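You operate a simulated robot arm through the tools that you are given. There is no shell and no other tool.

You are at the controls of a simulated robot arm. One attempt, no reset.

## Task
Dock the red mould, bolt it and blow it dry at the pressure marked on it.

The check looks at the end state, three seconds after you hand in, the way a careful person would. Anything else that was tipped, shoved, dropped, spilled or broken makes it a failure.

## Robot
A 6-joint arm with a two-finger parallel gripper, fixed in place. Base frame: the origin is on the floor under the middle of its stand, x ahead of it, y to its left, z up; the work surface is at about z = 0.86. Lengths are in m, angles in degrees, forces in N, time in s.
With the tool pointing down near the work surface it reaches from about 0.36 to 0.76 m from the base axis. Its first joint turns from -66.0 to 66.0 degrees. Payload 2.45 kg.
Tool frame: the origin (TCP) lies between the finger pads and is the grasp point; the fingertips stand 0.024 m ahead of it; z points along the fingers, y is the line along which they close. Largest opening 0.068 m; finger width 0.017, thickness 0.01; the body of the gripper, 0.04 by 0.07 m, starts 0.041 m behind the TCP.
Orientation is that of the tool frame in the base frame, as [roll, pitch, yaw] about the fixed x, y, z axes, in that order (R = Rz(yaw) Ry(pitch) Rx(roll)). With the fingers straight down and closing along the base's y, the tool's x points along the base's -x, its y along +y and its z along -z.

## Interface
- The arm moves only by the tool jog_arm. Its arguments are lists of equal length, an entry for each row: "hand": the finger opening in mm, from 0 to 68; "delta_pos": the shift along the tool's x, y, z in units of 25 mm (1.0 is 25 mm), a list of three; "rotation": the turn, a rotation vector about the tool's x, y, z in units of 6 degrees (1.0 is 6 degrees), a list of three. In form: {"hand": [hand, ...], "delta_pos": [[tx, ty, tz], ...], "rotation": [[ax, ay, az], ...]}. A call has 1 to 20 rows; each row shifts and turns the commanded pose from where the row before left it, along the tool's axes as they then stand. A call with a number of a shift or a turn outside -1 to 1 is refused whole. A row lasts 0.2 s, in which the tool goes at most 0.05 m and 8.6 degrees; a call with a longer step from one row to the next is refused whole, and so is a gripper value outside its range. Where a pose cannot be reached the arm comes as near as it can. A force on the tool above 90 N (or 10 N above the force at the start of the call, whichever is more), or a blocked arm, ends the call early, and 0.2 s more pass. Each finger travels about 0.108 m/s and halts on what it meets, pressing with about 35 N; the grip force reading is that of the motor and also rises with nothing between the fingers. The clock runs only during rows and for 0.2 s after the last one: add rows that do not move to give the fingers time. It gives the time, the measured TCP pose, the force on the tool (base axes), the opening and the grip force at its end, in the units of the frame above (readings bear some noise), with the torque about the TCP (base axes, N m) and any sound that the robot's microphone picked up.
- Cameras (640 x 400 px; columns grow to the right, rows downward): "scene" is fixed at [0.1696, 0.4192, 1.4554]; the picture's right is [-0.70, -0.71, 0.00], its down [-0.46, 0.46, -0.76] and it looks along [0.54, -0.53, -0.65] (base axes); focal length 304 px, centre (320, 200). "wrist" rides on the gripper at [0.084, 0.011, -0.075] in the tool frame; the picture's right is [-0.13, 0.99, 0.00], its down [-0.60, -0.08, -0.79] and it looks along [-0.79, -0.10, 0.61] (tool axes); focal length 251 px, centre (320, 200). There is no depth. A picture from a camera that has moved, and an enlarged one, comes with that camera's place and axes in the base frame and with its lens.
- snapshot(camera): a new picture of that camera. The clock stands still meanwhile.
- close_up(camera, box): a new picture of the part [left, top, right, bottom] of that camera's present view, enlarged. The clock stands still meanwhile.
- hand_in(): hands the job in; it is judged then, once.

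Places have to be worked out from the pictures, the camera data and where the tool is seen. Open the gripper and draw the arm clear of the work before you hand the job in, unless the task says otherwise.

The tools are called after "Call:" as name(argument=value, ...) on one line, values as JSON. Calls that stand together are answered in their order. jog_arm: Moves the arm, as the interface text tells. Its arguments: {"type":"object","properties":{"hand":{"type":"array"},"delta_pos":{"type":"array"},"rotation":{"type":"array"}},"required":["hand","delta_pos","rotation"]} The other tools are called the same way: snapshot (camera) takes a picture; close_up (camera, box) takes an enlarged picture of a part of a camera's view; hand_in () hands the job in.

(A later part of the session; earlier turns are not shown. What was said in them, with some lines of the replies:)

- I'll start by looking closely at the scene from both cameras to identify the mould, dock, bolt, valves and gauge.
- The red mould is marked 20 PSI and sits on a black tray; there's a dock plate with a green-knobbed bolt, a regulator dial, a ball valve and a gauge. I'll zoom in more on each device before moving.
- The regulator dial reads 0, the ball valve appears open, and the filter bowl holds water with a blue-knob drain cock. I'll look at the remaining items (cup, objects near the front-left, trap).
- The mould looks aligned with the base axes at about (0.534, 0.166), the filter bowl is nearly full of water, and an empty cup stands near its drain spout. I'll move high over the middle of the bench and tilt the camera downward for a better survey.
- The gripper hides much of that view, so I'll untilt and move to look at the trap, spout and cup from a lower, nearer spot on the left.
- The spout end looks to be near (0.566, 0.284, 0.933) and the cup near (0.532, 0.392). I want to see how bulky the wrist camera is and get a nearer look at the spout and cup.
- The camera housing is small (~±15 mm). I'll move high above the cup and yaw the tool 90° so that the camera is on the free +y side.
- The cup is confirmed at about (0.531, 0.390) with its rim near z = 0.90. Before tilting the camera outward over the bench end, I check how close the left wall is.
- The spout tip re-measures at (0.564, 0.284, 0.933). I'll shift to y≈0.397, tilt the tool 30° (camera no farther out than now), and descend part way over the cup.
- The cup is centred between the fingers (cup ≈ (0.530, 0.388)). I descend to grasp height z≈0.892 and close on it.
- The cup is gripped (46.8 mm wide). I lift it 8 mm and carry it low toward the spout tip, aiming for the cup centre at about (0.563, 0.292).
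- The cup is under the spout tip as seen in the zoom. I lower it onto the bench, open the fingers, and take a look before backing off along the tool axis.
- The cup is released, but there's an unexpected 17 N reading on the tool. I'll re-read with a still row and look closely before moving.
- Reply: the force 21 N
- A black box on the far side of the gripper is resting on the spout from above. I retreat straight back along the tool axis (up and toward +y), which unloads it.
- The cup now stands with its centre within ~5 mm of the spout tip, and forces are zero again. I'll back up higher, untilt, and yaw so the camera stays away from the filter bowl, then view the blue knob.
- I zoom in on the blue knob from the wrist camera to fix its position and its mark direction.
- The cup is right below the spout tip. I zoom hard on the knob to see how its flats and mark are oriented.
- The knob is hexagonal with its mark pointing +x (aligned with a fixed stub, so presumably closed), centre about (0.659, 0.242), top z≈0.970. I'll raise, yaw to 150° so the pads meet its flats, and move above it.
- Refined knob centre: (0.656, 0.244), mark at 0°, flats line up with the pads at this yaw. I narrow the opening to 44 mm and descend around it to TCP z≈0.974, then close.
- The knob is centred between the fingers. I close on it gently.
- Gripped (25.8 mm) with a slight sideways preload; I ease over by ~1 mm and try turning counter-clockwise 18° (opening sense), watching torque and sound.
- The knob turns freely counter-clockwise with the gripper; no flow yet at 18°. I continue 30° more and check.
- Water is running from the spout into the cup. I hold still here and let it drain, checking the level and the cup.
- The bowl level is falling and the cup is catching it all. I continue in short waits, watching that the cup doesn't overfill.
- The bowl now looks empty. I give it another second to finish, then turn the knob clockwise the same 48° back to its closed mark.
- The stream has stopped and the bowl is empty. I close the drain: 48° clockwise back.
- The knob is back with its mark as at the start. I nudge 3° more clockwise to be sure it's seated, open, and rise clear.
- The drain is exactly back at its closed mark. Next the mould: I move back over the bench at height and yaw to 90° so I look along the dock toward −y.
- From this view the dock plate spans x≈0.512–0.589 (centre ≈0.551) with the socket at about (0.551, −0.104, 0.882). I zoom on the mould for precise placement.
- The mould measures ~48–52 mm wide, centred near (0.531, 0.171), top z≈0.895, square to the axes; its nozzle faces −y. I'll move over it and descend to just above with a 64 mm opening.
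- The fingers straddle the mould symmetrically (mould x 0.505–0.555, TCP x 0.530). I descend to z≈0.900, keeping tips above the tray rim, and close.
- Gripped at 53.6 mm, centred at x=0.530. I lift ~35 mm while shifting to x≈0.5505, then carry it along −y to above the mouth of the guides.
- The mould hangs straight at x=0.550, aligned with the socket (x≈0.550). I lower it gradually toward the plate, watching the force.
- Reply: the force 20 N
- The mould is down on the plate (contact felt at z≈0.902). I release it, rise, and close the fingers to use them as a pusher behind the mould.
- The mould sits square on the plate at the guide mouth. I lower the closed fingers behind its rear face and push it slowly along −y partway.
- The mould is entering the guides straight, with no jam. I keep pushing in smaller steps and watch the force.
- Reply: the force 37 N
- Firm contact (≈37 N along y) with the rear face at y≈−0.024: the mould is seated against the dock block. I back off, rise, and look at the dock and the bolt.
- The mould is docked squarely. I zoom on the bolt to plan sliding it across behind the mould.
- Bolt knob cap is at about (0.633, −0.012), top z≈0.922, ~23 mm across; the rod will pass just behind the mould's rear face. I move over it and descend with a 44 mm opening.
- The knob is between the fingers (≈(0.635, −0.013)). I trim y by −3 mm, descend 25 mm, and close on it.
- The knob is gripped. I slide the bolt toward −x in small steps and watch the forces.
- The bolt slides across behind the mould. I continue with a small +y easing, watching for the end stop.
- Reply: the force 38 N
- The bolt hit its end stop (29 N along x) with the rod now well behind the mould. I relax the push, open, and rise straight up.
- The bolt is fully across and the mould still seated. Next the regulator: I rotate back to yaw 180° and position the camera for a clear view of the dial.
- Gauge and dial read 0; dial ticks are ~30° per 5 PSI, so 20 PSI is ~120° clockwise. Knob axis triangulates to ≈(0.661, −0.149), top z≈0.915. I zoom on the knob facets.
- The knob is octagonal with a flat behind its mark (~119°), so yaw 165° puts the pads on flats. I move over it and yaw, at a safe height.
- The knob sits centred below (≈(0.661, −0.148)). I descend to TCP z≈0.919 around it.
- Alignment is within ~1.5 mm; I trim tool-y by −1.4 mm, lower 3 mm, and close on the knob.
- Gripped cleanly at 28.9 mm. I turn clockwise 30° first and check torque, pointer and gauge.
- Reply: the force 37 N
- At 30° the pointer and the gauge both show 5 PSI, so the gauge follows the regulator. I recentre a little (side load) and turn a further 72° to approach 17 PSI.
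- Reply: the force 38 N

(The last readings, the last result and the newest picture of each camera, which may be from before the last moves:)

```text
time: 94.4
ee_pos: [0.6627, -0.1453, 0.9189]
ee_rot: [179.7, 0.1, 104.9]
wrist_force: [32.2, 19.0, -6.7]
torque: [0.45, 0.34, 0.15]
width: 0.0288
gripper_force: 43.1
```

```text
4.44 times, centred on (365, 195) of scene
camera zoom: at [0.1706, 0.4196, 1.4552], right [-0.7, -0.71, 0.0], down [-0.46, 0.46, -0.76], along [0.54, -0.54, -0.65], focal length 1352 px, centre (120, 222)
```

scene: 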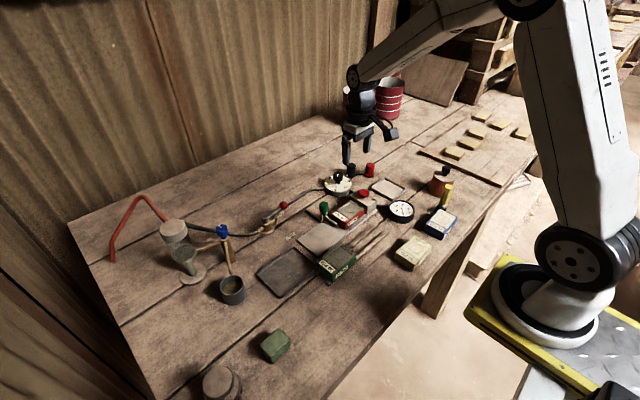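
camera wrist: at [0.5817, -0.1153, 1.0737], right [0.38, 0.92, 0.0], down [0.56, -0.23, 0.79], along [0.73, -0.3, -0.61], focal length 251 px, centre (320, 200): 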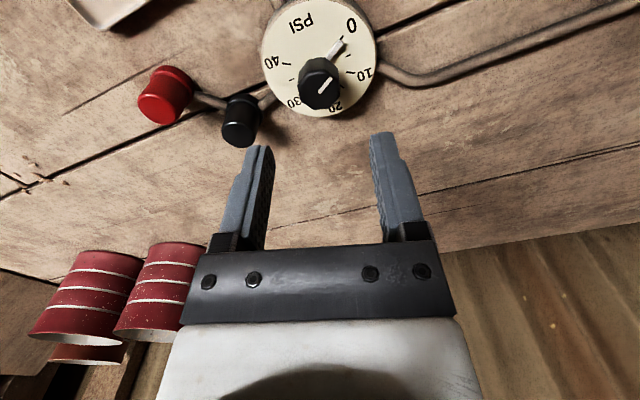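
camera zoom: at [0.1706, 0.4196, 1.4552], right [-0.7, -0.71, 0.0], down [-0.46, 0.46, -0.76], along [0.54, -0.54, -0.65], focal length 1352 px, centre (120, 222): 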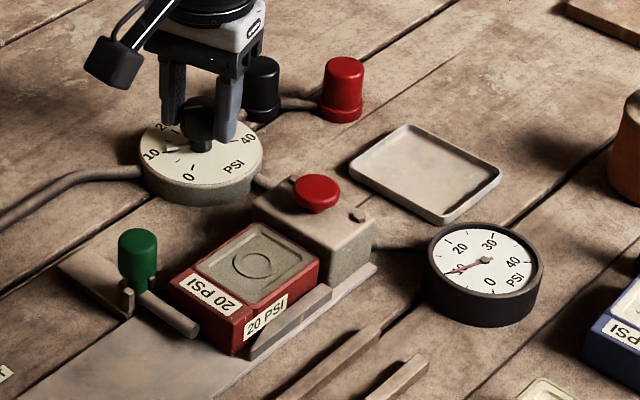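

Dial and gauge agree at 10 PSI (6° per PSI). The knob axis is ~4 mm off my TCP, so I recentre and arc slightly with each step while turning 48° more (toward 18 PSI).

Call:
jog_arm(hand=[18, 18, 18, 18, 18, 18, 18, 18, 18, 18], delta_pos=[[0.04, 0.135, 0], [0, 0.018, 0], [0, 0.018, 0], [0, 0.018, 0], [0, 0.018, 0], [0, 0.018, 0], [0, 0.018, 0], [0, 0.018, 0], [0, 0.018, 0], [0, 0, 0]], rotation=[[0, 0, 0], [0, 0, 1], [0, 0, 1], [0, 0, 1], [0, 0, 1], [0, 0, 1], [0, 0, 1], [0, 0, 1], [0, 0, 1], [0, 0, 0]])

Call:
close_up(camera="wrist", box=[220, 80, 420, 230])

Call:
close_up(camera="scene", box=[380, 190, 424, 225])

```text
time: 96.6
ee_pos: [0.6673, -0.1463, 0.9189]
ee_rot: [179.9, 0.0, 56.9]
wrist_force: [7.5, 14.3, 4.9]
torque: [0.67, -0.23, -0.02]
width: 0.0288
gripper_force: 43.4
```

```text
2.67 times, centred on (320, 155) of wrist
camera zoom: at [0.7226, -0.0821, 0.9946], right [0.76, -0.65, 0.0], down [-0.4, -0.46, 0.79], along [-0.52, -0.6, -0.61], focal length 670 px, centre (320, 320)
```

zoom: 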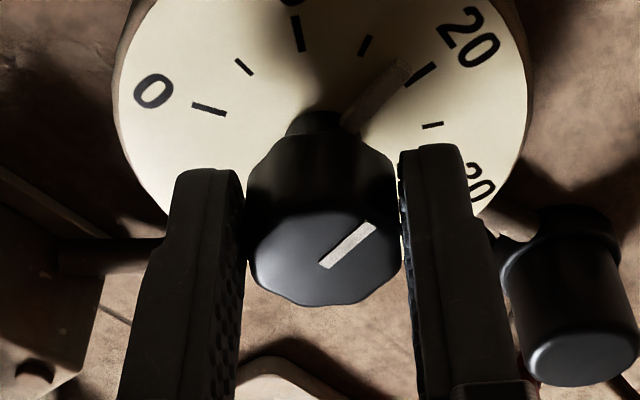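

```text
11.43 times, centred on (402, 208) of scene
camera zoom: at [0.1697, 0.4195, 1.4553], right [-0.7, -0.71, 0.0], down [-0.46, 0.46, -0.76], along [0.54, -0.54, -0.65], focal length 3475 px, centre (-617, 114)
```

zoom: 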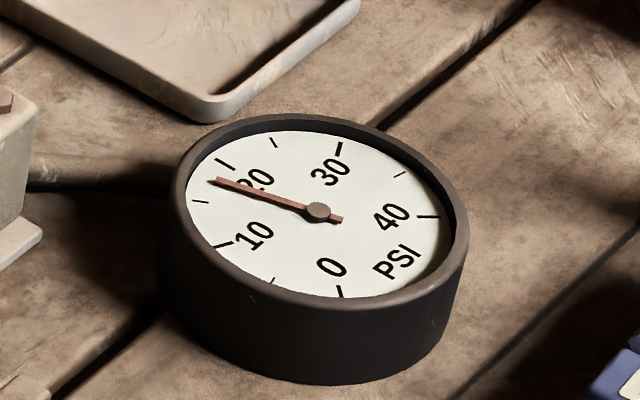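

Now ~18 PSI on both. I turn the last 12° to bring the pointer to 20.

Call:
jog_arm(hand=[18, 18, 18, 18], delta_pos=[[0.05, 0, 0], [0, 0.018, 0], [0, 0.018, 0], [0, 0, 0]], rotation=[[0, 0, 0], [0, 0, 1], [0, 0, 1], [0, 0, 0]])

Call:
close_up(camera="wrist", box=[220, 80, 420, 230])

Call:
close_up(camera="scene", box=[380, 190, 424, 225])

```text
time: 97.6
ee_pos: [0.6685, -0.1472, 0.9193]
ee_rot: [-180.0, 0.0, 44.9]
wrist_force: [-8.7, 2.9, 11.0]
torque: [0.5, -0.04, -0.05]
width: 0.0288
gripper_force: 43.4
```

```text
2.67 times, centred on (320, 155) of wrist
camera zoom: at [0.7357, -0.0955, 0.9944], right [0.61, -0.79, 0.0], down [-0.48, -0.37, 0.79], along [-0.63, -0.48, -0.61], focal length 670 px, centre (320, 320)
```

zoom: 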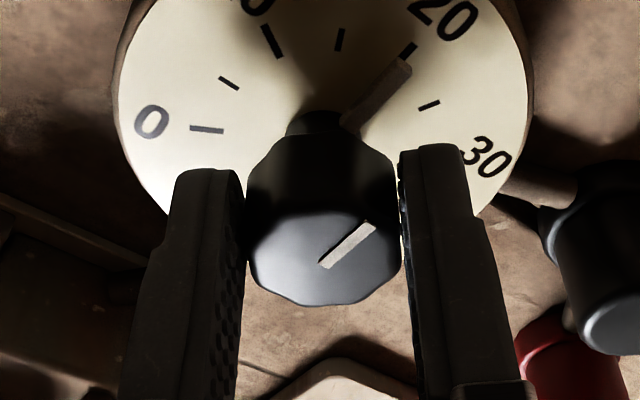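

```text
11.43 times, centred on (402, 208) of scene
camera zoom: at [0.1691, 0.4193, 1.4555], right [-0.7, -0.71, 0.0], down [-0.46, 0.46, -0.76], along [0.54, -0.54, -0.65], focal length 3475 px, centre (-617, 114)
```

zoom: 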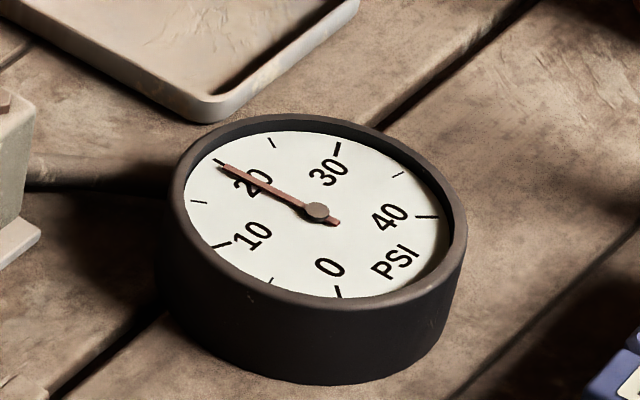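

Gauge and dial both sit on 20 PSI. I release the knob carefully and rise.

Call:
jog_arm(hand=[18, 32, 46, 46, 46, 46, 46, 46, 46], delta_pos=[[-0.014, -0.03, 0], [0, 0, 0], [0, 0, 0], [0, 0, 0], [0, 0, -0.8], [0, 0, -1], [0, 0, -1], [0, 0, -1], [0, 0, 0]], rotation=[[0, 0, 0], [0, 0, 0], [0, 0, 0], [0, 0, 0], [0, 0, 0], [0, 0, 0], [0, 0, 0], [0, 0, 0], [0, 0, 0]])

Call:
close_up(camera="scene", box=[310, 150, 430, 230])

Call:
close_up(camera="scene", box=[380, 190, 424, 225])

Call:
close_up(camera="scene", box=[318, 160, 362, 200])

```text
time: 99.6
ee_pos: [0.6675, -0.1444, 1.0142]
ee_rot: [180.0, 0.0, 45.0]
wrist_force: [0.2, 0.5, 0.5]
torque: [0.03, 0.03, -0.01]
width: 0.0461
gripper_force: 0.1
```

```text
5.00 times, centred on (370, 190) of scene
camera zoom: at [0.1696, 0.4192, 1.4554], right [-0.7, -0.71, 0.0], down [-0.46, 0.46, -0.76], along [0.54, -0.53, -0.65], focal length 1520 px, centre (70, 250)
```

zoom: 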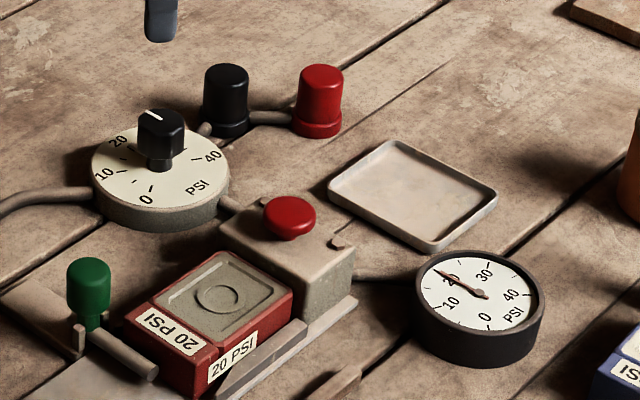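

```text
11.43 times, centred on (402, 208) of scene
camera zoom: at [0.1696, 0.4192, 1.4554], right [-0.7, -0.71, 0.0], down [-0.46, 0.46, -0.76], along [0.54, -0.53, -0.65], focal length 3475 px, centre (-617, 114)
```

zoom: 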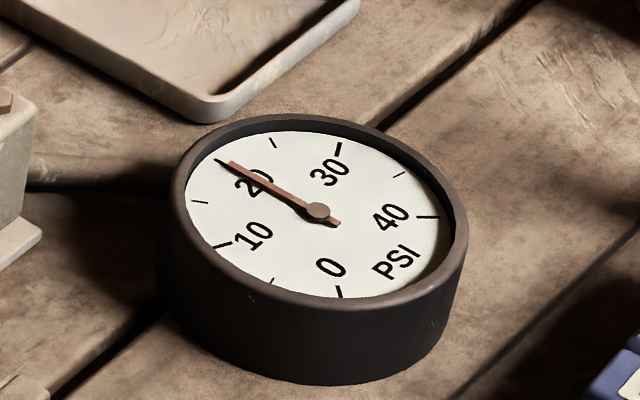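

```text
10.00 times, centred on (340, 180) of scene
camera zoom: at [0.1696, 0.4192, 1.4554], right [-0.7, -0.71, 0.0], down [-0.46, 0.46, -0.76], along [0.54, -0.53, -0.65], focal length 3041 px, centre (120, 400)
```

zoom: 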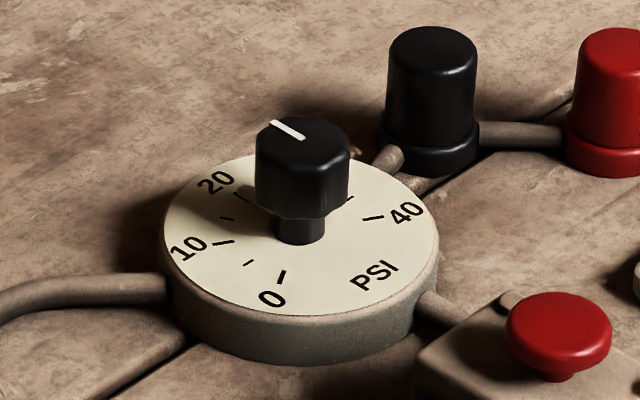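

The gauge seems to sit at 20, maybe a hair above after release; I zoom in closer to check both dial and gauge.

Call:
close_up(camera="scene", box=[390, 198, 414, 216])

Call:
snapshot(camera="wrist")

Call:
close_up(camera="wrist", box=[240, 30, 400, 130])

```text
16.00 times, centred on (402, 207) of scene
camera zoom: at [0.1696, 0.4192, 1.4554], right [-0.7, -0.71, 0.0], down [-0.46, 0.46, -0.76], along [0.54, -0.53, -0.65], focal length 4866 px, centre (-992, 88)
```

zoom: 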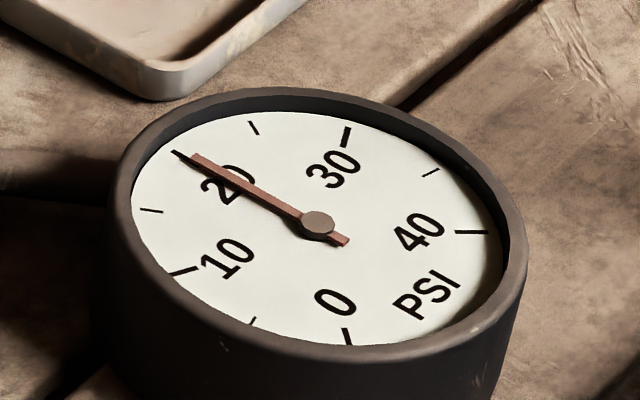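

```text
taken
camera wrist: at [0.735, -0.0941, 1.0893], right [0.61, -0.79, 0.0], down [-0.48, -0.37, 0.79], along [-0.63, -0.48, -0.61], focal length 251 px, centre (320, 200)
```

wrist: 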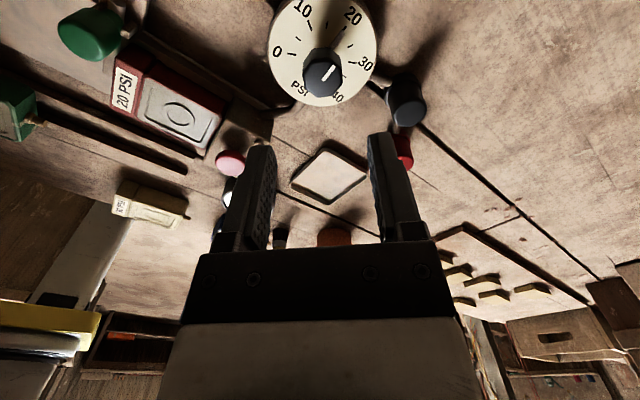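

```text
4.00 times, centred on (320, 80) of wrist
camera zoom: at [0.735, -0.0941, 1.0893], right [0.61, -0.79, 0.0], down [-0.48, -0.37, 0.79], along [-0.63, -0.48, -0.61], focal length 1006 px, centre (320, 680)
```

zoom: 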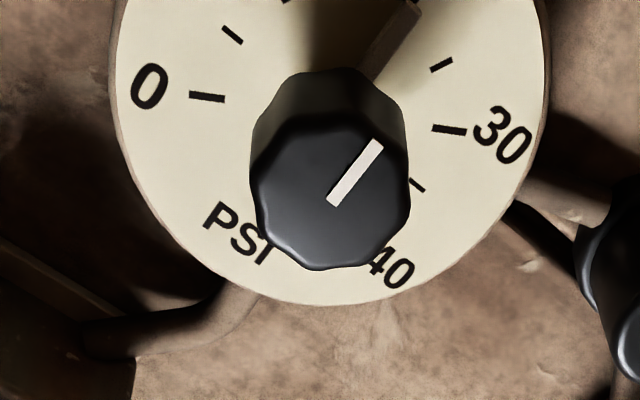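

The needle lies on the 20 mark (allowing for parallax). Now the blow button: the red mushroom on the dock block is at about (0.5505, −0.131), top z≈0.916. I move above it with fingers closed.

Call:
jog_arm(hand=[46, 20, 0, 0, 0, 0, 0, 0], delta_pos=[[-0.733, -0.9225, 0], [-0.733, -0.9225, 0], [-0.733, -0.9225, 0], [-0.733, -0.9225, 0], [0, 0, 0.8], [0, 0, 0.8], [0, 0, 0.8], [0, 0, 0]], rotation=[[0, 0, 0], [0, 0, 0], [0, 0, 0], [0, 0, 0], [0, 0, 0], [0, 0, 0], [0, 0, 0], [0, 0, 0]])

Call:
snapshot(camera="wrist")

Call:
close_up(camera="scene", box=[310, 130, 430, 230])

```text
time: 101.4
ee_pos: [0.5522, -0.1309, 0.9545]
ee_rot: [180.0, -0.1, 45.1]
wrist_force: [-0.1, -0.6, 0.7]
torque: [0.01, -0.03, -0.02]
width: 0.0001
gripper_force: 23.6
```

```text
taken
camera wrist: at [0.6191, -0.079, 1.0291], right [0.61, -0.79, 0.0], down [-0.48, -0.37, 0.79], along [-0.63, -0.48, -0.61], focal length 251 px, centre (320, 200)
```

wrist: 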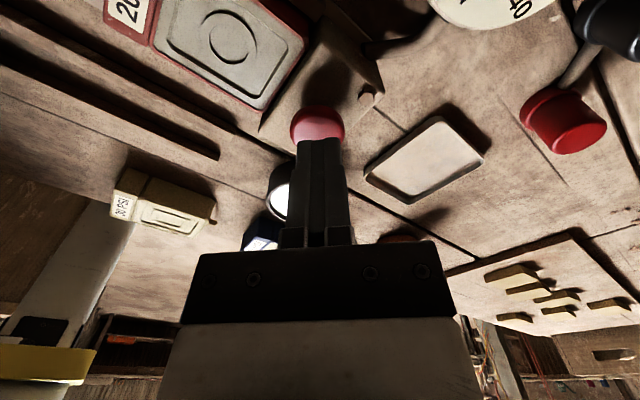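

```text
4.00 times, centred on (370, 180) of scene
camera zoom: at [0.1696, 0.4192, 1.4554], right [-0.7, -0.71, 0.0], down [-0.46, 0.46, -0.76], along [0.54, -0.53, -0.65], focal length 1216 px, centre (120, 280)
```

zoom: 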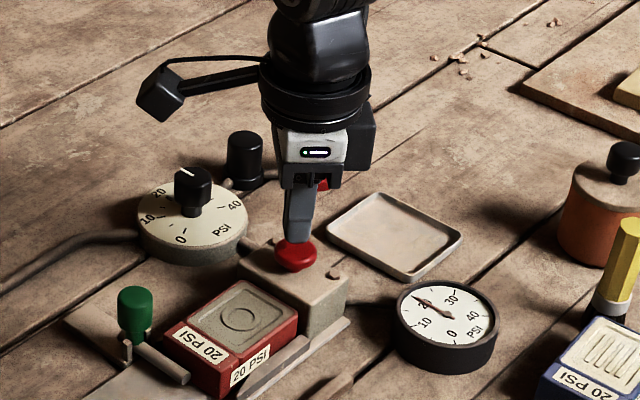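

The fingertips are centred over the button. I descend in small steps to press it, watching force, sound and the mould.

Call:
jog_arm(hand=[0, 0, 0, 0, 0], delta_pos=[[0, 0, 0.4], [0, 0, 0.1], [0, 0, 0.06], [0, 0, 0.06], [0, 0, 0]], rotation=[[0, 0, 0], [0, 0, 0], [0, 0, 0], [0, 0, 0], [0, 0, 0]])

Call:
close_up(camera="scene", box=[310, 150, 430, 230])

```text
time: 102.6
ee_pos: [0.5516, -0.1318, 0.9379]
ee_rot: [180.0, 0.0, 45.0]
wrist_force: [0.8, 0.2, 2.9]
torque: [0.02, -0.04, 0.05]
width: 0.0002
gripper_force: 24.4
heard: click
```

```text
5.00 times, centred on (370, 190) of scene
camera zoom: at [0.1696, 0.4192, 1.4554], right [-0.7, -0.71, 0.0], down [-0.46, 0.46, -0.76], along [0.54, -0.53, -0.65], focal length 1520 px, centre (70, 250)
```

zoom: 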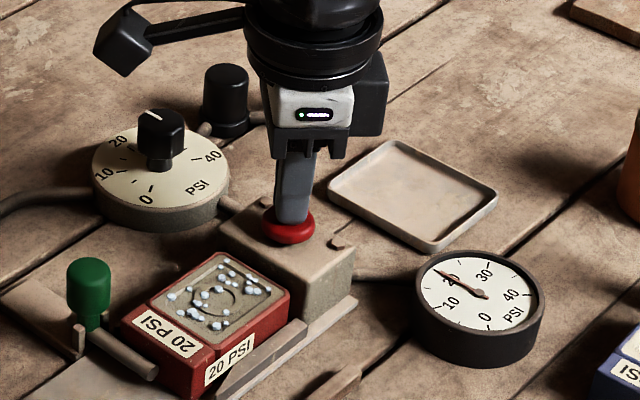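

A click, and water droplets are now being driven out of the mould face at 20 PSI. I hold the button down and watch.

Call:
jog_arm(hand=[0, 0, 0, 0, 0, 0, 0, 0, 0, 0], delta_pos=[[0, 0, 0], [0, 0, 0], [0, 0, 0], [0, 0, 0], [0, 0, 0], [0, 0, 0], [0, 0, 0], [0, 0, 0], [0, 0, 0], [0, 0, 0]], rotation=[[0, 0, 0], [0, 0, 0], [0, 0, 0], [0, 0, 0], [0, 0, 0], [0, 0, 0], [0, 0, 0], [0, 0, 0], [0, 0, 0], [0, 0, 0]])

Call:
close_up(camera="scene", box=[310, 150, 430, 230])

Call:
close_up(camera="scene", box=[328, 192, 372, 232])

```text
time: 104.8
ee_pos: [0.5514, -0.1318, 0.9382]
ee_rot: [180.0, 0.0, 44.9]
wrist_force: [1.0, -0.5, 2.1]
torque: [-0.03, 0.01, -0.01]
width: 0.0
gripper_force: 23.7
```

```text
5.00 times, centred on (370, 190) of scene
camera zoom: at [0.1695, 0.4191, 1.4555], right [-0.7, -0.71, 0.0], down [-0.46, 0.46, -0.76], along [0.54, -0.53, -0.65], focal length 1520 px, centre (70, 250)
```

zoom: 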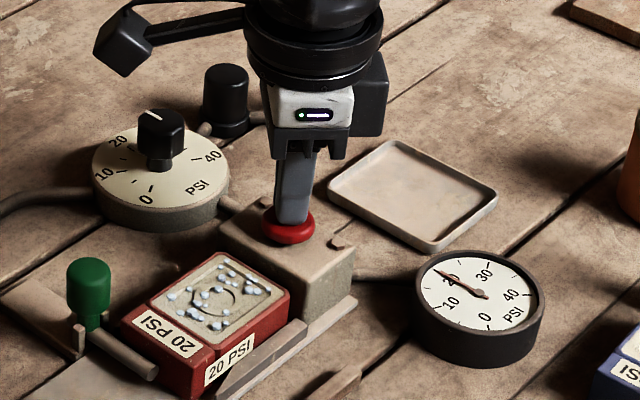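

```text
10.00 times, centred on (350, 212) of scene
camera zoom: at [0.1695, 0.4191, 1.4555], right [-0.7, -0.71, 0.0], down [-0.46, 0.46, -0.76], along [0.54, -0.53, -0.65], focal length 3041 px, centre (20, 80)
```

zoom: 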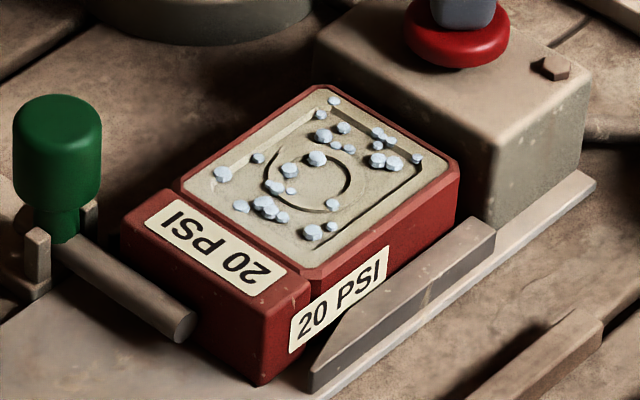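

The mould face is getting paler (drying) with droplets surfacing. I keep holding.

Call:
jog_arm(hand=[0, 0, 0, 0, 0, 0, 0, 0, 0, 0, 0, 0, 0, 0, 0], delta_pos=[[0, 0, 0], [0, 0, 0], [0, 0, 0], [0, 0, 0], [0, 0, 0], [0, 0, 0], [0, 0, 0], [0, 0, 0], [0, 0, 0], [0, 0, 0], [0, 0, 0], [0, 0, 0], [0, 0, 0], [0, 0, 0], [0, 0, 0]], rotation=[[0, 0, 0], [0, 0, 0], [0, 0, 0], [0, 0, 0], [0, 0, 0], [0, 0, 0], [0, 0, 0], [0, 0, 0], [0, 0, 0], [0, 0, 0], [0, 0, 0], [0, 0, 0], [0, 0, 0], [0, 0, 0], [0, 0, 0]])

Call:
close_up(camera="scene", box=[310, 150, 430, 230])

Call:
close_up(camera="scene", box=[328, 192, 372, 232])

```text
time: 108.0
ee_pos: [0.5516, -0.1317, 0.9384]
ee_rot: [-180.0, 0.0, 44.9]
wrist_force: [-0.3, -0.5, 2.3]
torque: [0.05, 0.04, 0.0]
width: 0.0
gripper_force: 23.6
```

```text
5.00 times, centred on (370, 190) of scene
camera zoom: at [0.1695, 0.4192, 1.4555], right [-0.7, -0.71, 0.0], down [-0.46, 0.46, -0.76], along [0.54, -0.54, -0.65], focal length 1520 px, centre (70, 250)
```

zoom: 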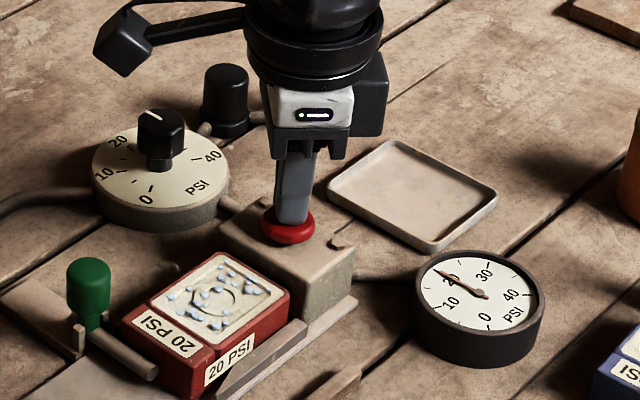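

```text
10.00 times, centred on (350, 212) of scene
camera zoom: at [0.1695, 0.4192, 1.4555], right [-0.7, -0.71, 0.0], down [-0.46, 0.46, -0.76], along [0.54, -0.54, -0.65], focal length 3041 px, centre (20, 80)
```

zoom: 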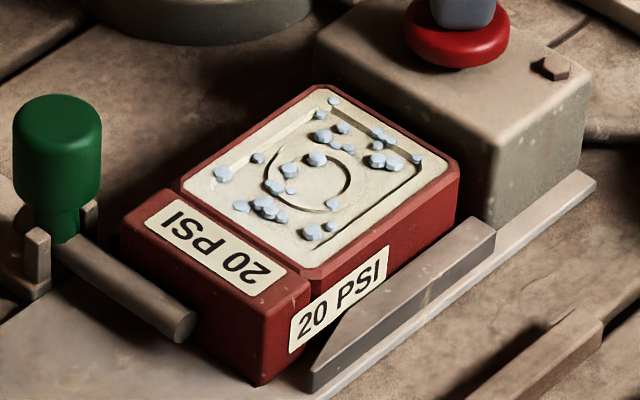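

The face keeps whitening; droplets remain. I hold on.

Call:
jog_arm(hand=[0, 0, 0, 0, 0, 0, 0, 0, 0, 0, 0, 0, 0, 0, 0], delta_pos=[[0, 0, 0], [0, 0, 0], [0, 0, 0], [0, 0, 0], [0, 0, 0], [0, 0, 0], [0, 0, 0], [0, 0, 0], [0, 0, 0], [0, 0, 0], [0, 0, 0], [0, 0, 0], [0, 0, 0], [0, 0, 0], [0, 0, 0]], rotation=[[0, 0, 0], [0, 0, 0], [0, 0, 0], [0, 0, 0], [0, 0, 0], [0, 0, 0], [0, 0, 0], [0, 0, 0], [0, 0, 0], [0, 0, 0], [0, 0, 0], [0, 0, 0], [0, 0, 0], [0, 0, 0], [0, 0, 0]])

Call:
close_up(camera="scene", box=[328, 192, 372, 232])

Call:
snapshot(camera="scene")

```text
time: 111.2
ee_pos: [0.5506, -0.1317, 0.9384]
ee_rot: [-180.0, 0.0, 45.0]
wrist_force: [0.5, -0.8, 2.5]
torque: [0.03, -0.02, 0.0]
width: 0.0
gripper_force: 24.1
```

```text
10.00 times, centred on (350, 212) of scene
camera zoom: at [0.1695, 0.4192, 1.4554], right [-0.7, -0.71, 0.0], down [-0.46, 0.46, -0.76], along [0.54, -0.54, -0.65], focal length 3041 px, centre (20, 80)
```

zoom: 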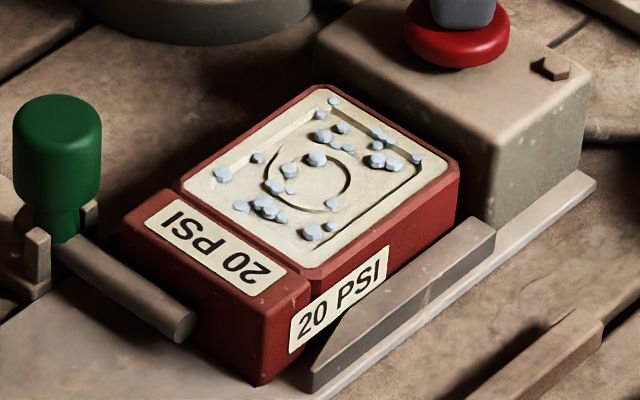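

```text
taken
```

scene: 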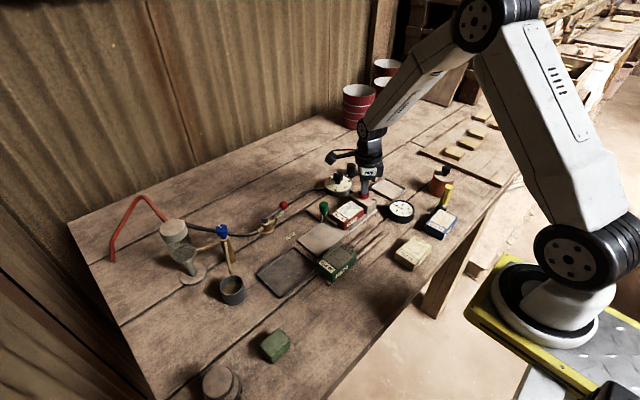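

The face has turned fully pale like the dry moulds and no longer changes. I release the button and check whether the droplets clear.

Call:
jog_arm(hand=[0, 0, 0], delta_pos=[[0, 0, -0.5], [0, 0, -0.5], [0, 0, 0]], rotation=[[0, 0, 0], [0, 0, 0], [0, 0, 0]])

Call:
close_up(camera="scene", box=[328, 192, 372, 232])

Call:
close_up(camera="scene", box=[380, 190, 424, 225])

```text
time: 112.0
ee_pos: [0.5525, -0.1342, 0.9633]
ee_rot: [-180.0, 0.0, 45.0]
wrist_force: [0.0, 0.6, 0.2]
torque: [0.02, -0.01, 0.0]
width: 0.0002
gripper_force: 23.5
```

```text
10.00 times, centred on (350, 212) of scene
camera zoom: at [0.1696, 0.4192, 1.4554], right [-0.7, -0.71, 0.0], down [-0.46, 0.46, -0.76], along [0.54, -0.53, -0.65], focal length 3041 px, centre (20, 80)
```

zoom: 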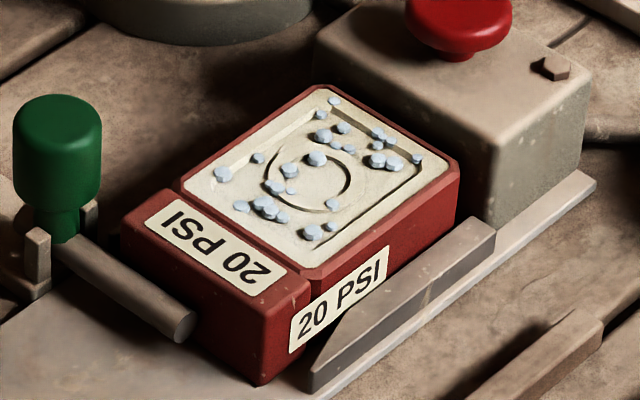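

```text
11.43 times, centred on (402, 208) of scene
camera zoom: at [0.1696, 0.4192, 1.4554], right [-0.7, -0.71, 0.0], down [-0.46, 0.46, -0.76], along [0.54, -0.53, -0.65], focal length 3475 px, centre (-617, 114)
```

zoom: 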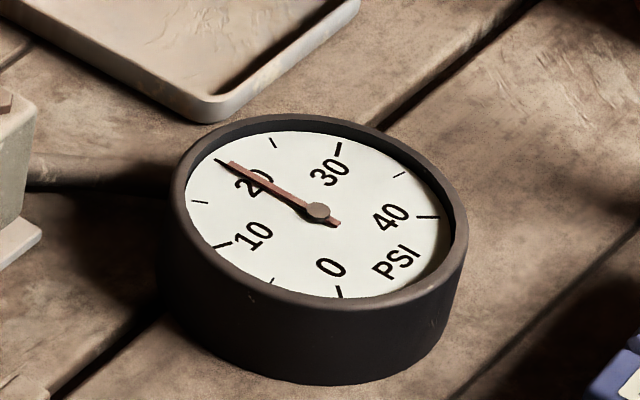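

The droplets stayed after release, so I need to understand them. I look closely at the mould face, the filter bowl, and the green block (a sponge?).

Call:
close_up(camera="scene", box=[340, 198, 364, 216])

Call:
close_up(camera="scene", box=[150, 210, 214, 260])

Call:
close_up(camera="scene", box=[250, 320, 300, 370])

Call:
close_up(camera="scene", box=[390, 200, 470, 280])

```text
16.00 times, centred on (352, 207) of scene
camera zoom: at [0.1696, 0.4192, 1.4554], right [-0.7, -0.71, 0.0], down [-0.46, 0.46, -0.76], along [0.54, -0.53, -0.65], focal length 4866 px, centre (-192, 88)
```

zoom: 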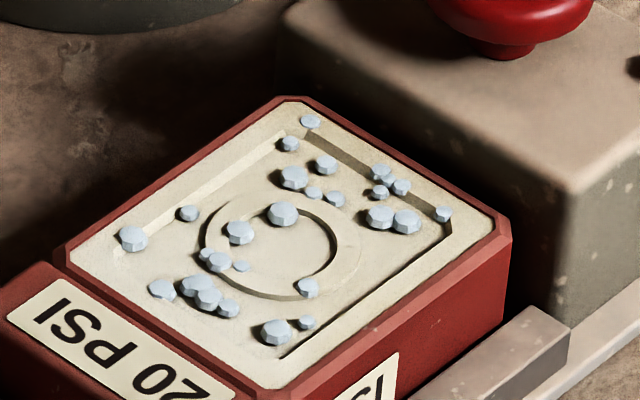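

```text
8.00 times, centred on (182, 235) of scene
camera zoom: at [0.1696, 0.4192, 1.4554], right [-0.7, -0.71, 0.0], down [-0.46, 0.46, -0.76], along [0.54, -0.53, -0.65], focal length 2433 px, centre (1424, -80)
```

zoom: 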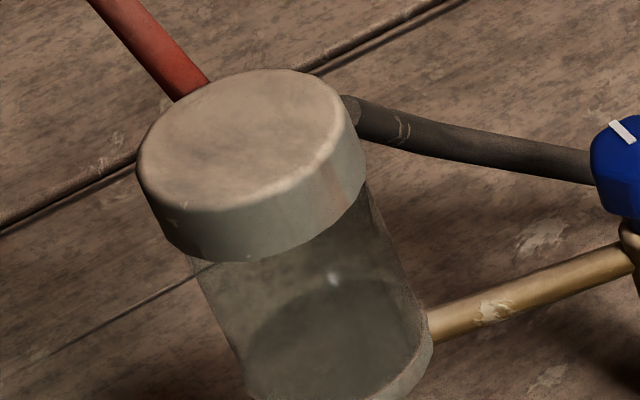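

```text
8.00 times, centred on (275, 345) of scene
camera zoom: at [0.1696, 0.4192, 1.4554], right [-0.7, -0.71, 0.0], down [-0.46, 0.46, -0.76], along [0.54, -0.53, -0.65], focal length 2433 px, centre (680, -960)
```

zoom: 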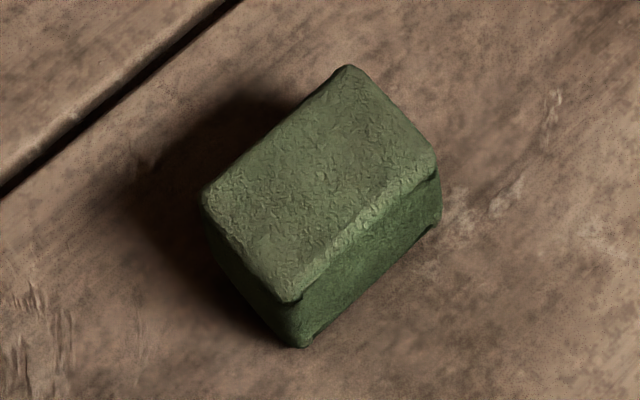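

```text
5.00 times, centred on (430, 240) of scene
camera zoom: at [0.1696, 0.4192, 1.4554], right [-0.7, -0.71, 0.0], down [-0.46, 0.46, -0.76], along [0.54, -0.53, -0.65], focal length 1520 px, centre (-230, 0)
```

zoom: 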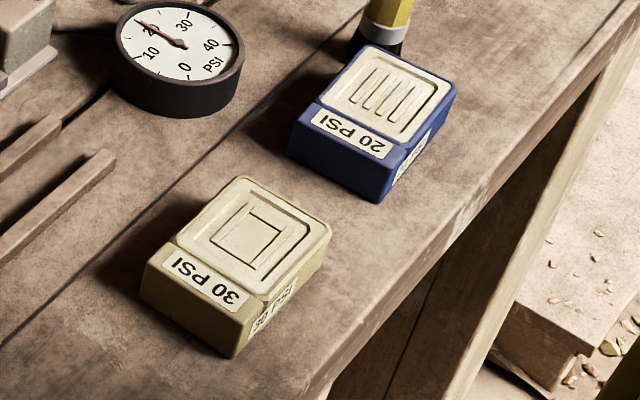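

The face now matches the dry moulds' colour but beads of water remain on it, so it isn't fully dry yet. I press the button again and hold longer.

Call:
jog_arm(hand=[0, 0, 0, 0, 0, 0, 0, 0, 0, 0, 0, 0, 0, 0, 0, 0, 0, 0, 0, 0], delta_pos=[[0, 0, 0.5], [0, 0, 0.5], [0, 0, 0], [0, 0, 0], [0, 0, 0], [0, 0, 0], [0, 0, 0], [0, 0, 0], [0, 0, 0], [0, 0, 0], [0, 0, 0], [0, 0, 0], [0, 0, 0], [0, 0, 0], [0, 0, 0], [0, 0, 0], [0, 0, 0], [0, 0, 0], [0, 0, 0], [0, 0, 0]], rotation=[[0, 0, 0], [0, 0, 0], [0, 0, 0], [0, 0, 0], [0, 0, 0], [0, 0, 0], [0, 0, 0], [0, 0, 0], [0, 0, 0], [0, 0, 0], [0, 0, 0], [0, 0, 0], [0, 0, 0], [0, 0, 0], [0, 0, 0], [0, 0, 0], [0, 0, 0], [0, 0, 0], [0, 0, 0], [0, 0, 0]])

Call:
close_up(camera="scene", box=[328, 192, 372, 232])

Call:
close_up(camera="scene", box=[310, 150, 430, 230])

```text
time: 116.2
ee_pos: [0.5521, -0.1339, 0.9389]
ee_rot: [-179.9, 0.0, 45.0]
wrist_force: [0.7, -0.3, 2.6]
torque: [0.0, -0.06, 0.01]
width: 0.0
gripper_force: 23.8
heard: click
```

```text
10.00 times, centred on (350, 212) of scene
camera zoom: at [0.1695, 0.4191, 1.4555], right [-0.7, -0.71, 0.0], down [-0.46, 0.46, -0.76], along [0.54, -0.53, -0.65], focal length 3041 px, centre (20, 80)
```

zoom: 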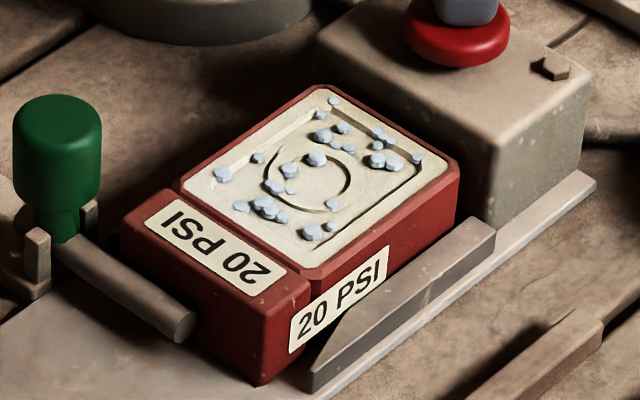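

```text
5.00 times, centred on (370, 190) of scene
camera zoom: at [0.1695, 0.4191, 1.4555], right [-0.7, -0.71, 0.0], down [-0.46, 0.46, -0.76], along [0.54, -0.53, -0.65], focal length 1520 px, centre (70, 250)
```

zoom: 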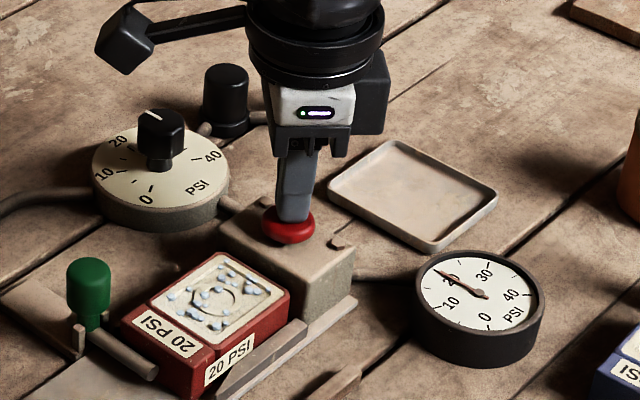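

No change yet in the beads; I keep the button held for several more seconds to see if they clear.

Call:
jog_arm(hand=[0, 0, 0, 0, 0, 0, 0, 0, 0, 0, 0, 0, 0, 0, 0, 0, 0, 0, 0, 0], delta_pos=[[0, 0, 0], [0, 0, 0], [0, 0, 0], [0, 0, 0], [0, 0, 0], [0, 0, 0], [0, 0, 0], [0, 0, 0], [0, 0, 0], [0, 0, 0], [0, 0, 0], [0, 0, 0], [0, 0, 0], [0, 0, 0], [0, 0, 0], [0, 0, 0], [0, 0, 0], [0, 0, 0], [0, 0, 0], [0, 0, 0]], rotation=[[0, 0, 0], [0, 0, 0], [0, 0, 0], [0, 0, 0], [0, 0, 0], [0, 0, 0], [0, 0, 0], [0, 0, 0], [0, 0, 0], [0, 0, 0], [0, 0, 0], [0, 0, 0], [0, 0, 0], [0, 0, 0], [0, 0, 0], [0, 0, 0], [0, 0, 0], [0, 0, 0], [0, 0, 0], [0, 0, 0]])

Call:
close_up(camera="scene", box=[340, 198, 364, 216])

Call:
snapshot(camera="wrist")

```text
time: 120.4
ee_pos: [0.551, -0.1345, 0.9384]
ee_rot: [179.9, 0.0, 45.0]
wrist_force: [-0.8, -0.4, 2.4]
torque: [0.02, 0.0, 0.01]
width: 0.0
gripper_force: 23.2
```

```text
16.00 times, centred on (352, 207) of scene
camera zoom: at [0.1695, 0.4192, 1.4555], right [-0.7, -0.71, 0.0], down [-0.46, 0.46, -0.76], along [0.54, -0.54, -0.65], focal length 4866 px, centre (-192, 88)
```

zoom: 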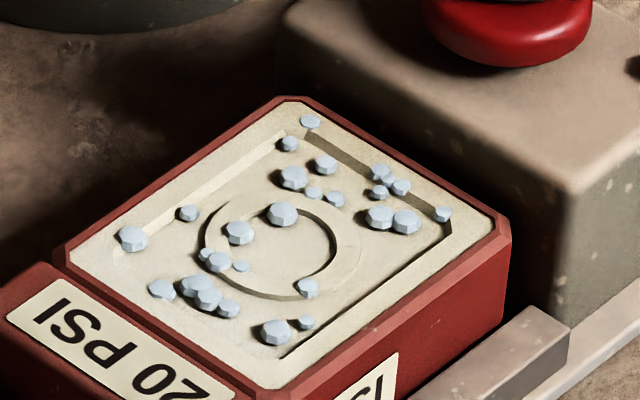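

```text
taken
camera wrist: at [0.6186, -0.082, 1.0142], right [0.61, -0.79, 0.0], down [-0.48, -0.37, 0.79], along [-0.63, -0.48, -0.61], focal length 251 px, centre (320, 200)
```

wrist: 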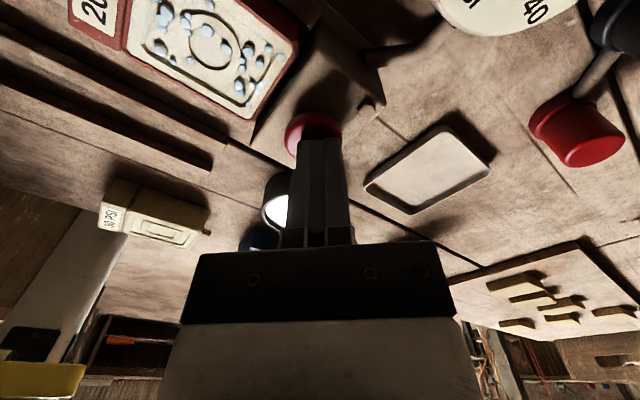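

The face has stayed fully pale and the beads (clean water driven out through the face) don't change with further blowing, so drying has saturated. I release the button and rise well clear.

Call:
jog_arm(hand=[0, 0, 0, 0, 0, 20, 40, 60, 68, 68], delta_pos=[[0, 0, -0.4], [0, 0, -0.8], [0, 0, -1], [0, 0, -1], [0, 0, -1], [0, 0, -1], [0, 0, -1], [0, 0, -1], [0, 0, -1], [0, 0, 0]], rotation=[[0, 0, 0], [0, 0, 0], [0, 0, 0], [0, 0, 0], [0, 0, 0], [0, 0, 0], [0, 0, 0], [0, 0, 0], [0, 0, 0], [0, 0, 0]])

Call:
snapshot(camera="wrist")

Call:
snapshot(camera="scene")

Call:
close_up(camera="scene", box=[310, 150, 430, 230])

```text
time: 122.6
ee_pos: [0.5524, -0.1345, 1.1452]
ee_rot: [-180.0, 0.0, 45.0]
wrist_force: [0.1, 0.0, 0.3]
torque: [0.06, 0.02, 0.0]
width: 0.068
gripper_force: 0.1
```

```text
taken
camera wrist: at [0.6195, -0.0818, 1.2208], right [0.61, -0.79, 0.0], down [-0.48, -0.37, 0.79], along [-0.63, -0.48, -0.61], focal length 251 px, centre (320, 200)
```

wrist: 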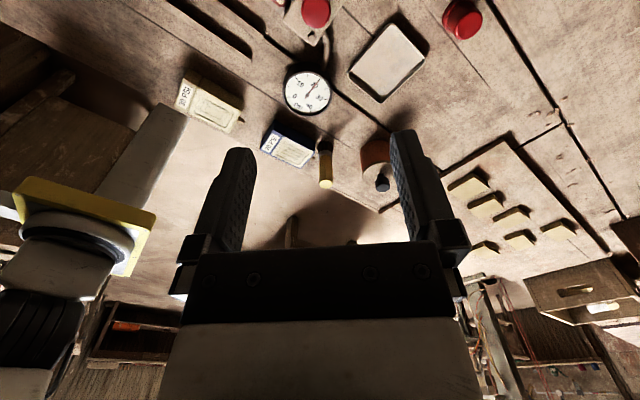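

```text
taken
```

scene: 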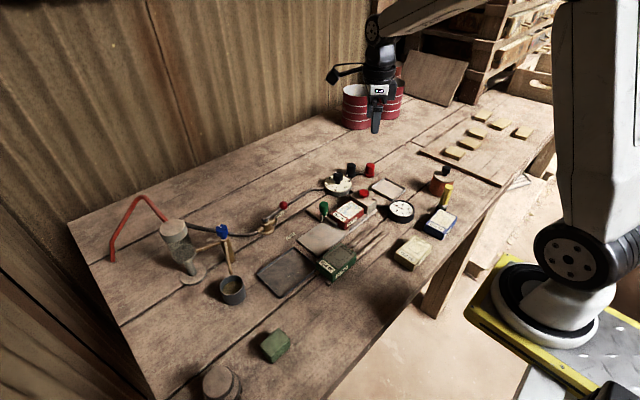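

```text
5.00 times, centred on (370, 190) of scene
camera zoom: at [0.1696, 0.4192, 1.4554], right [-0.7, -0.71, 0.0], down [-0.46, 0.46, -0.76], along [0.54, -0.53, -0.65], focal length 1520 px, centre (70, 250)
```

zoom: 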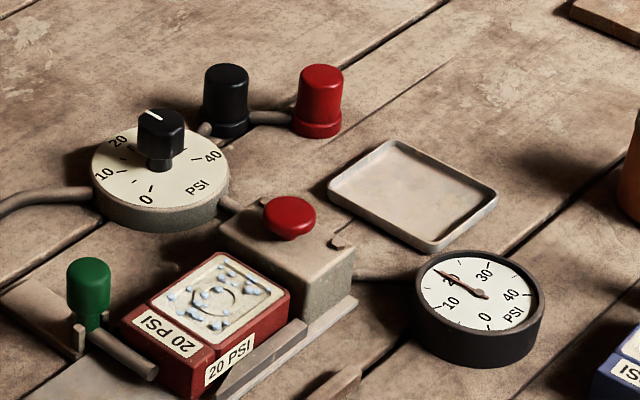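

Everything looks in order from here. I draw the arm back and up to a clear parking pose, wait a little, and re-check the mould face, trap, cup and the other items.

Call:
jog_arm(hand=[68, 68, 68, 68, 68, 68, 68, 68, 68, 68, 68, 68, 68, 68, 68, 68], delta_pos=[[-0.73, -0.495, -0.367], [-0.73, -0.495, -0.367], [-0.73, -0.495, -0.367], [-0.73, -0.495, -0.367], [-0.73, -0.495, -0.367], [-0.73, -0.495, -0.367], [0, 0, 0], [0, 0, 0], [0, 0, 0], [0, 0, 0], [0, 0, 0], [0, 0, 0], [0, 0, 0], [0, 0, 0], [0, 0, 0], [0, 0, 0]], rotation=[[0, 0, 0], [0, 0, 0], [0, 0, 0], [0, 0, 0], [0, 0, 0], [0, 0, 0], [0, 0, 0], [0, 0, 0], [0, 0, 0], [0, 0, 0], [0, 0, 0], [0, 0, 0], [0, 0, 0], [0, 0, 0], [0, 0, 0], [0, 0, 0]])

Call:
snapshot(camera="scene")

Call:
close_up(camera="scene", box=[328, 192, 372, 232])

Call:
close_up(camera="scene", box=[140, 195, 300, 315])

Call:
close_up(camera="scene", box=[240, 150, 480, 300])

```text
time: 126.0
ee_pos: [0.4216, -0.1569, 1.2003]
ee_rot: [180.0, -0.1, 45.0]
wrist_force: [0.2, -0.3, 0.0]
torque: [-0.02, -0.01, 0.02]
width: 0.0679
gripper_force: 0.1
```

```text
taken
```

scene: 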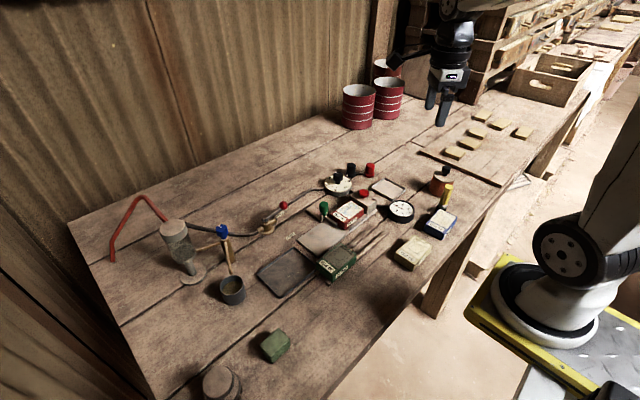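

```text
10.00 times, centred on (350, 212) of scene
camera zoom: at [0.1696, 0.4192, 1.4554], right [-0.7, -0.71, 0.0], down [-0.46, 0.46, -0.76], along [0.54, -0.53, -0.65], focal length 3041 px, centre (20, 80)
```

zoom: 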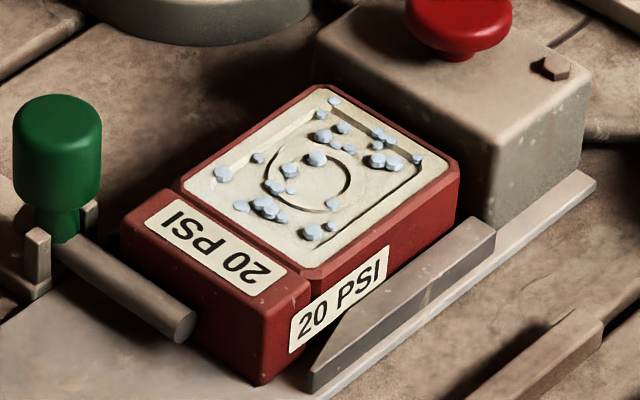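

```text
3.33 times, centred on (220, 255) of scene
camera zoom: at [0.1696, 0.4192, 1.4554], right [-0.7, -0.71, 0.0], down [-0.46, 0.46, -0.76], along [0.54, -0.53, -0.65], focal length 1014 px, centre (653, 17)
```

zoom: 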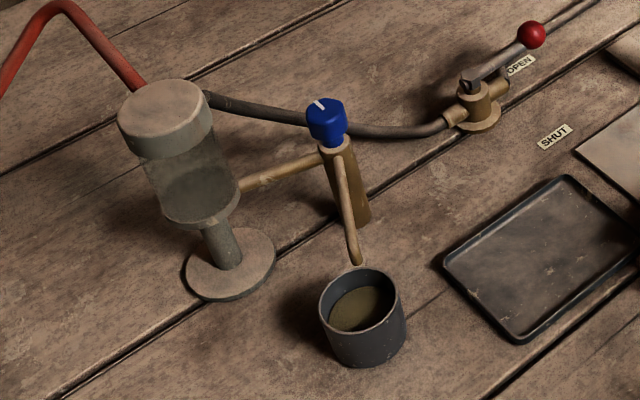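

```text
2.67 times, centred on (360, 225) of scene
camera zoom: at [0.1696, 0.4192, 1.4554], right [-0.7, -0.71, 0.0], down [-0.46, 0.46, -0.76], along [0.54, -0.53, -0.65], focal length 811 px, centre (213, 133)
```

zoom: 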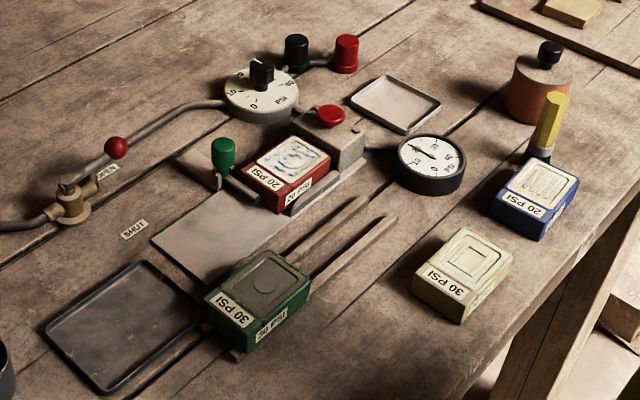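

The red mould is docked and bolted, and its face has gone pale after blowing at 20 PSI. The trap is drained into the cup with its cock closed. Every other item I compared is where it started, and the arm is parked clear with the gripper open. Some clear water beads remain on the mould face. Further blowing didn't change them, and I take them to be water driven out of the plaster. Handing in.

Call:
hand_in()

```text
The job is handed in.
```

I docked the red mould, bolted it and blew it at its marked 20 PSI. I can't confirm it counts as fully dry, because about 20 small beads of clear water are still on its face.

- **Dock and bolt:** The mould is pushed hard against the dock block, and the bolt is slid to its end stop behind it.
- **Pressure:** The regulator dial and the gauge both read 20 PSI, to within about half a PSI. I left the regulator there and the main air valve open.
- **Drying:** I held the blow button for about 17 s over two presses. The face went from dark to the same pale colour as the dry moulds within the first 6 s or so.
- **Beads:** They appeared when I first pressed the button and did not change with more blowing or after I let go. I took them to be water driven out of the plaster, because the trap water was olive-coloured. I did not wipe them off.
- **Water trap:** The bowl was nearly full, so before blowing I moved the empty cup under the drain spout and emptied the trap into it. The drain is closed again and I saw no spill. The cup, with the water in it, is still under the spout.
- **Contact:** While I set the cup down, the gripper rested on the drain spout with about 20 N. I saw no damage, and it drained normally afterwards.

The other moulds, the tray and the loose items looked unmoved. The arm is parked clear with the gripper open.
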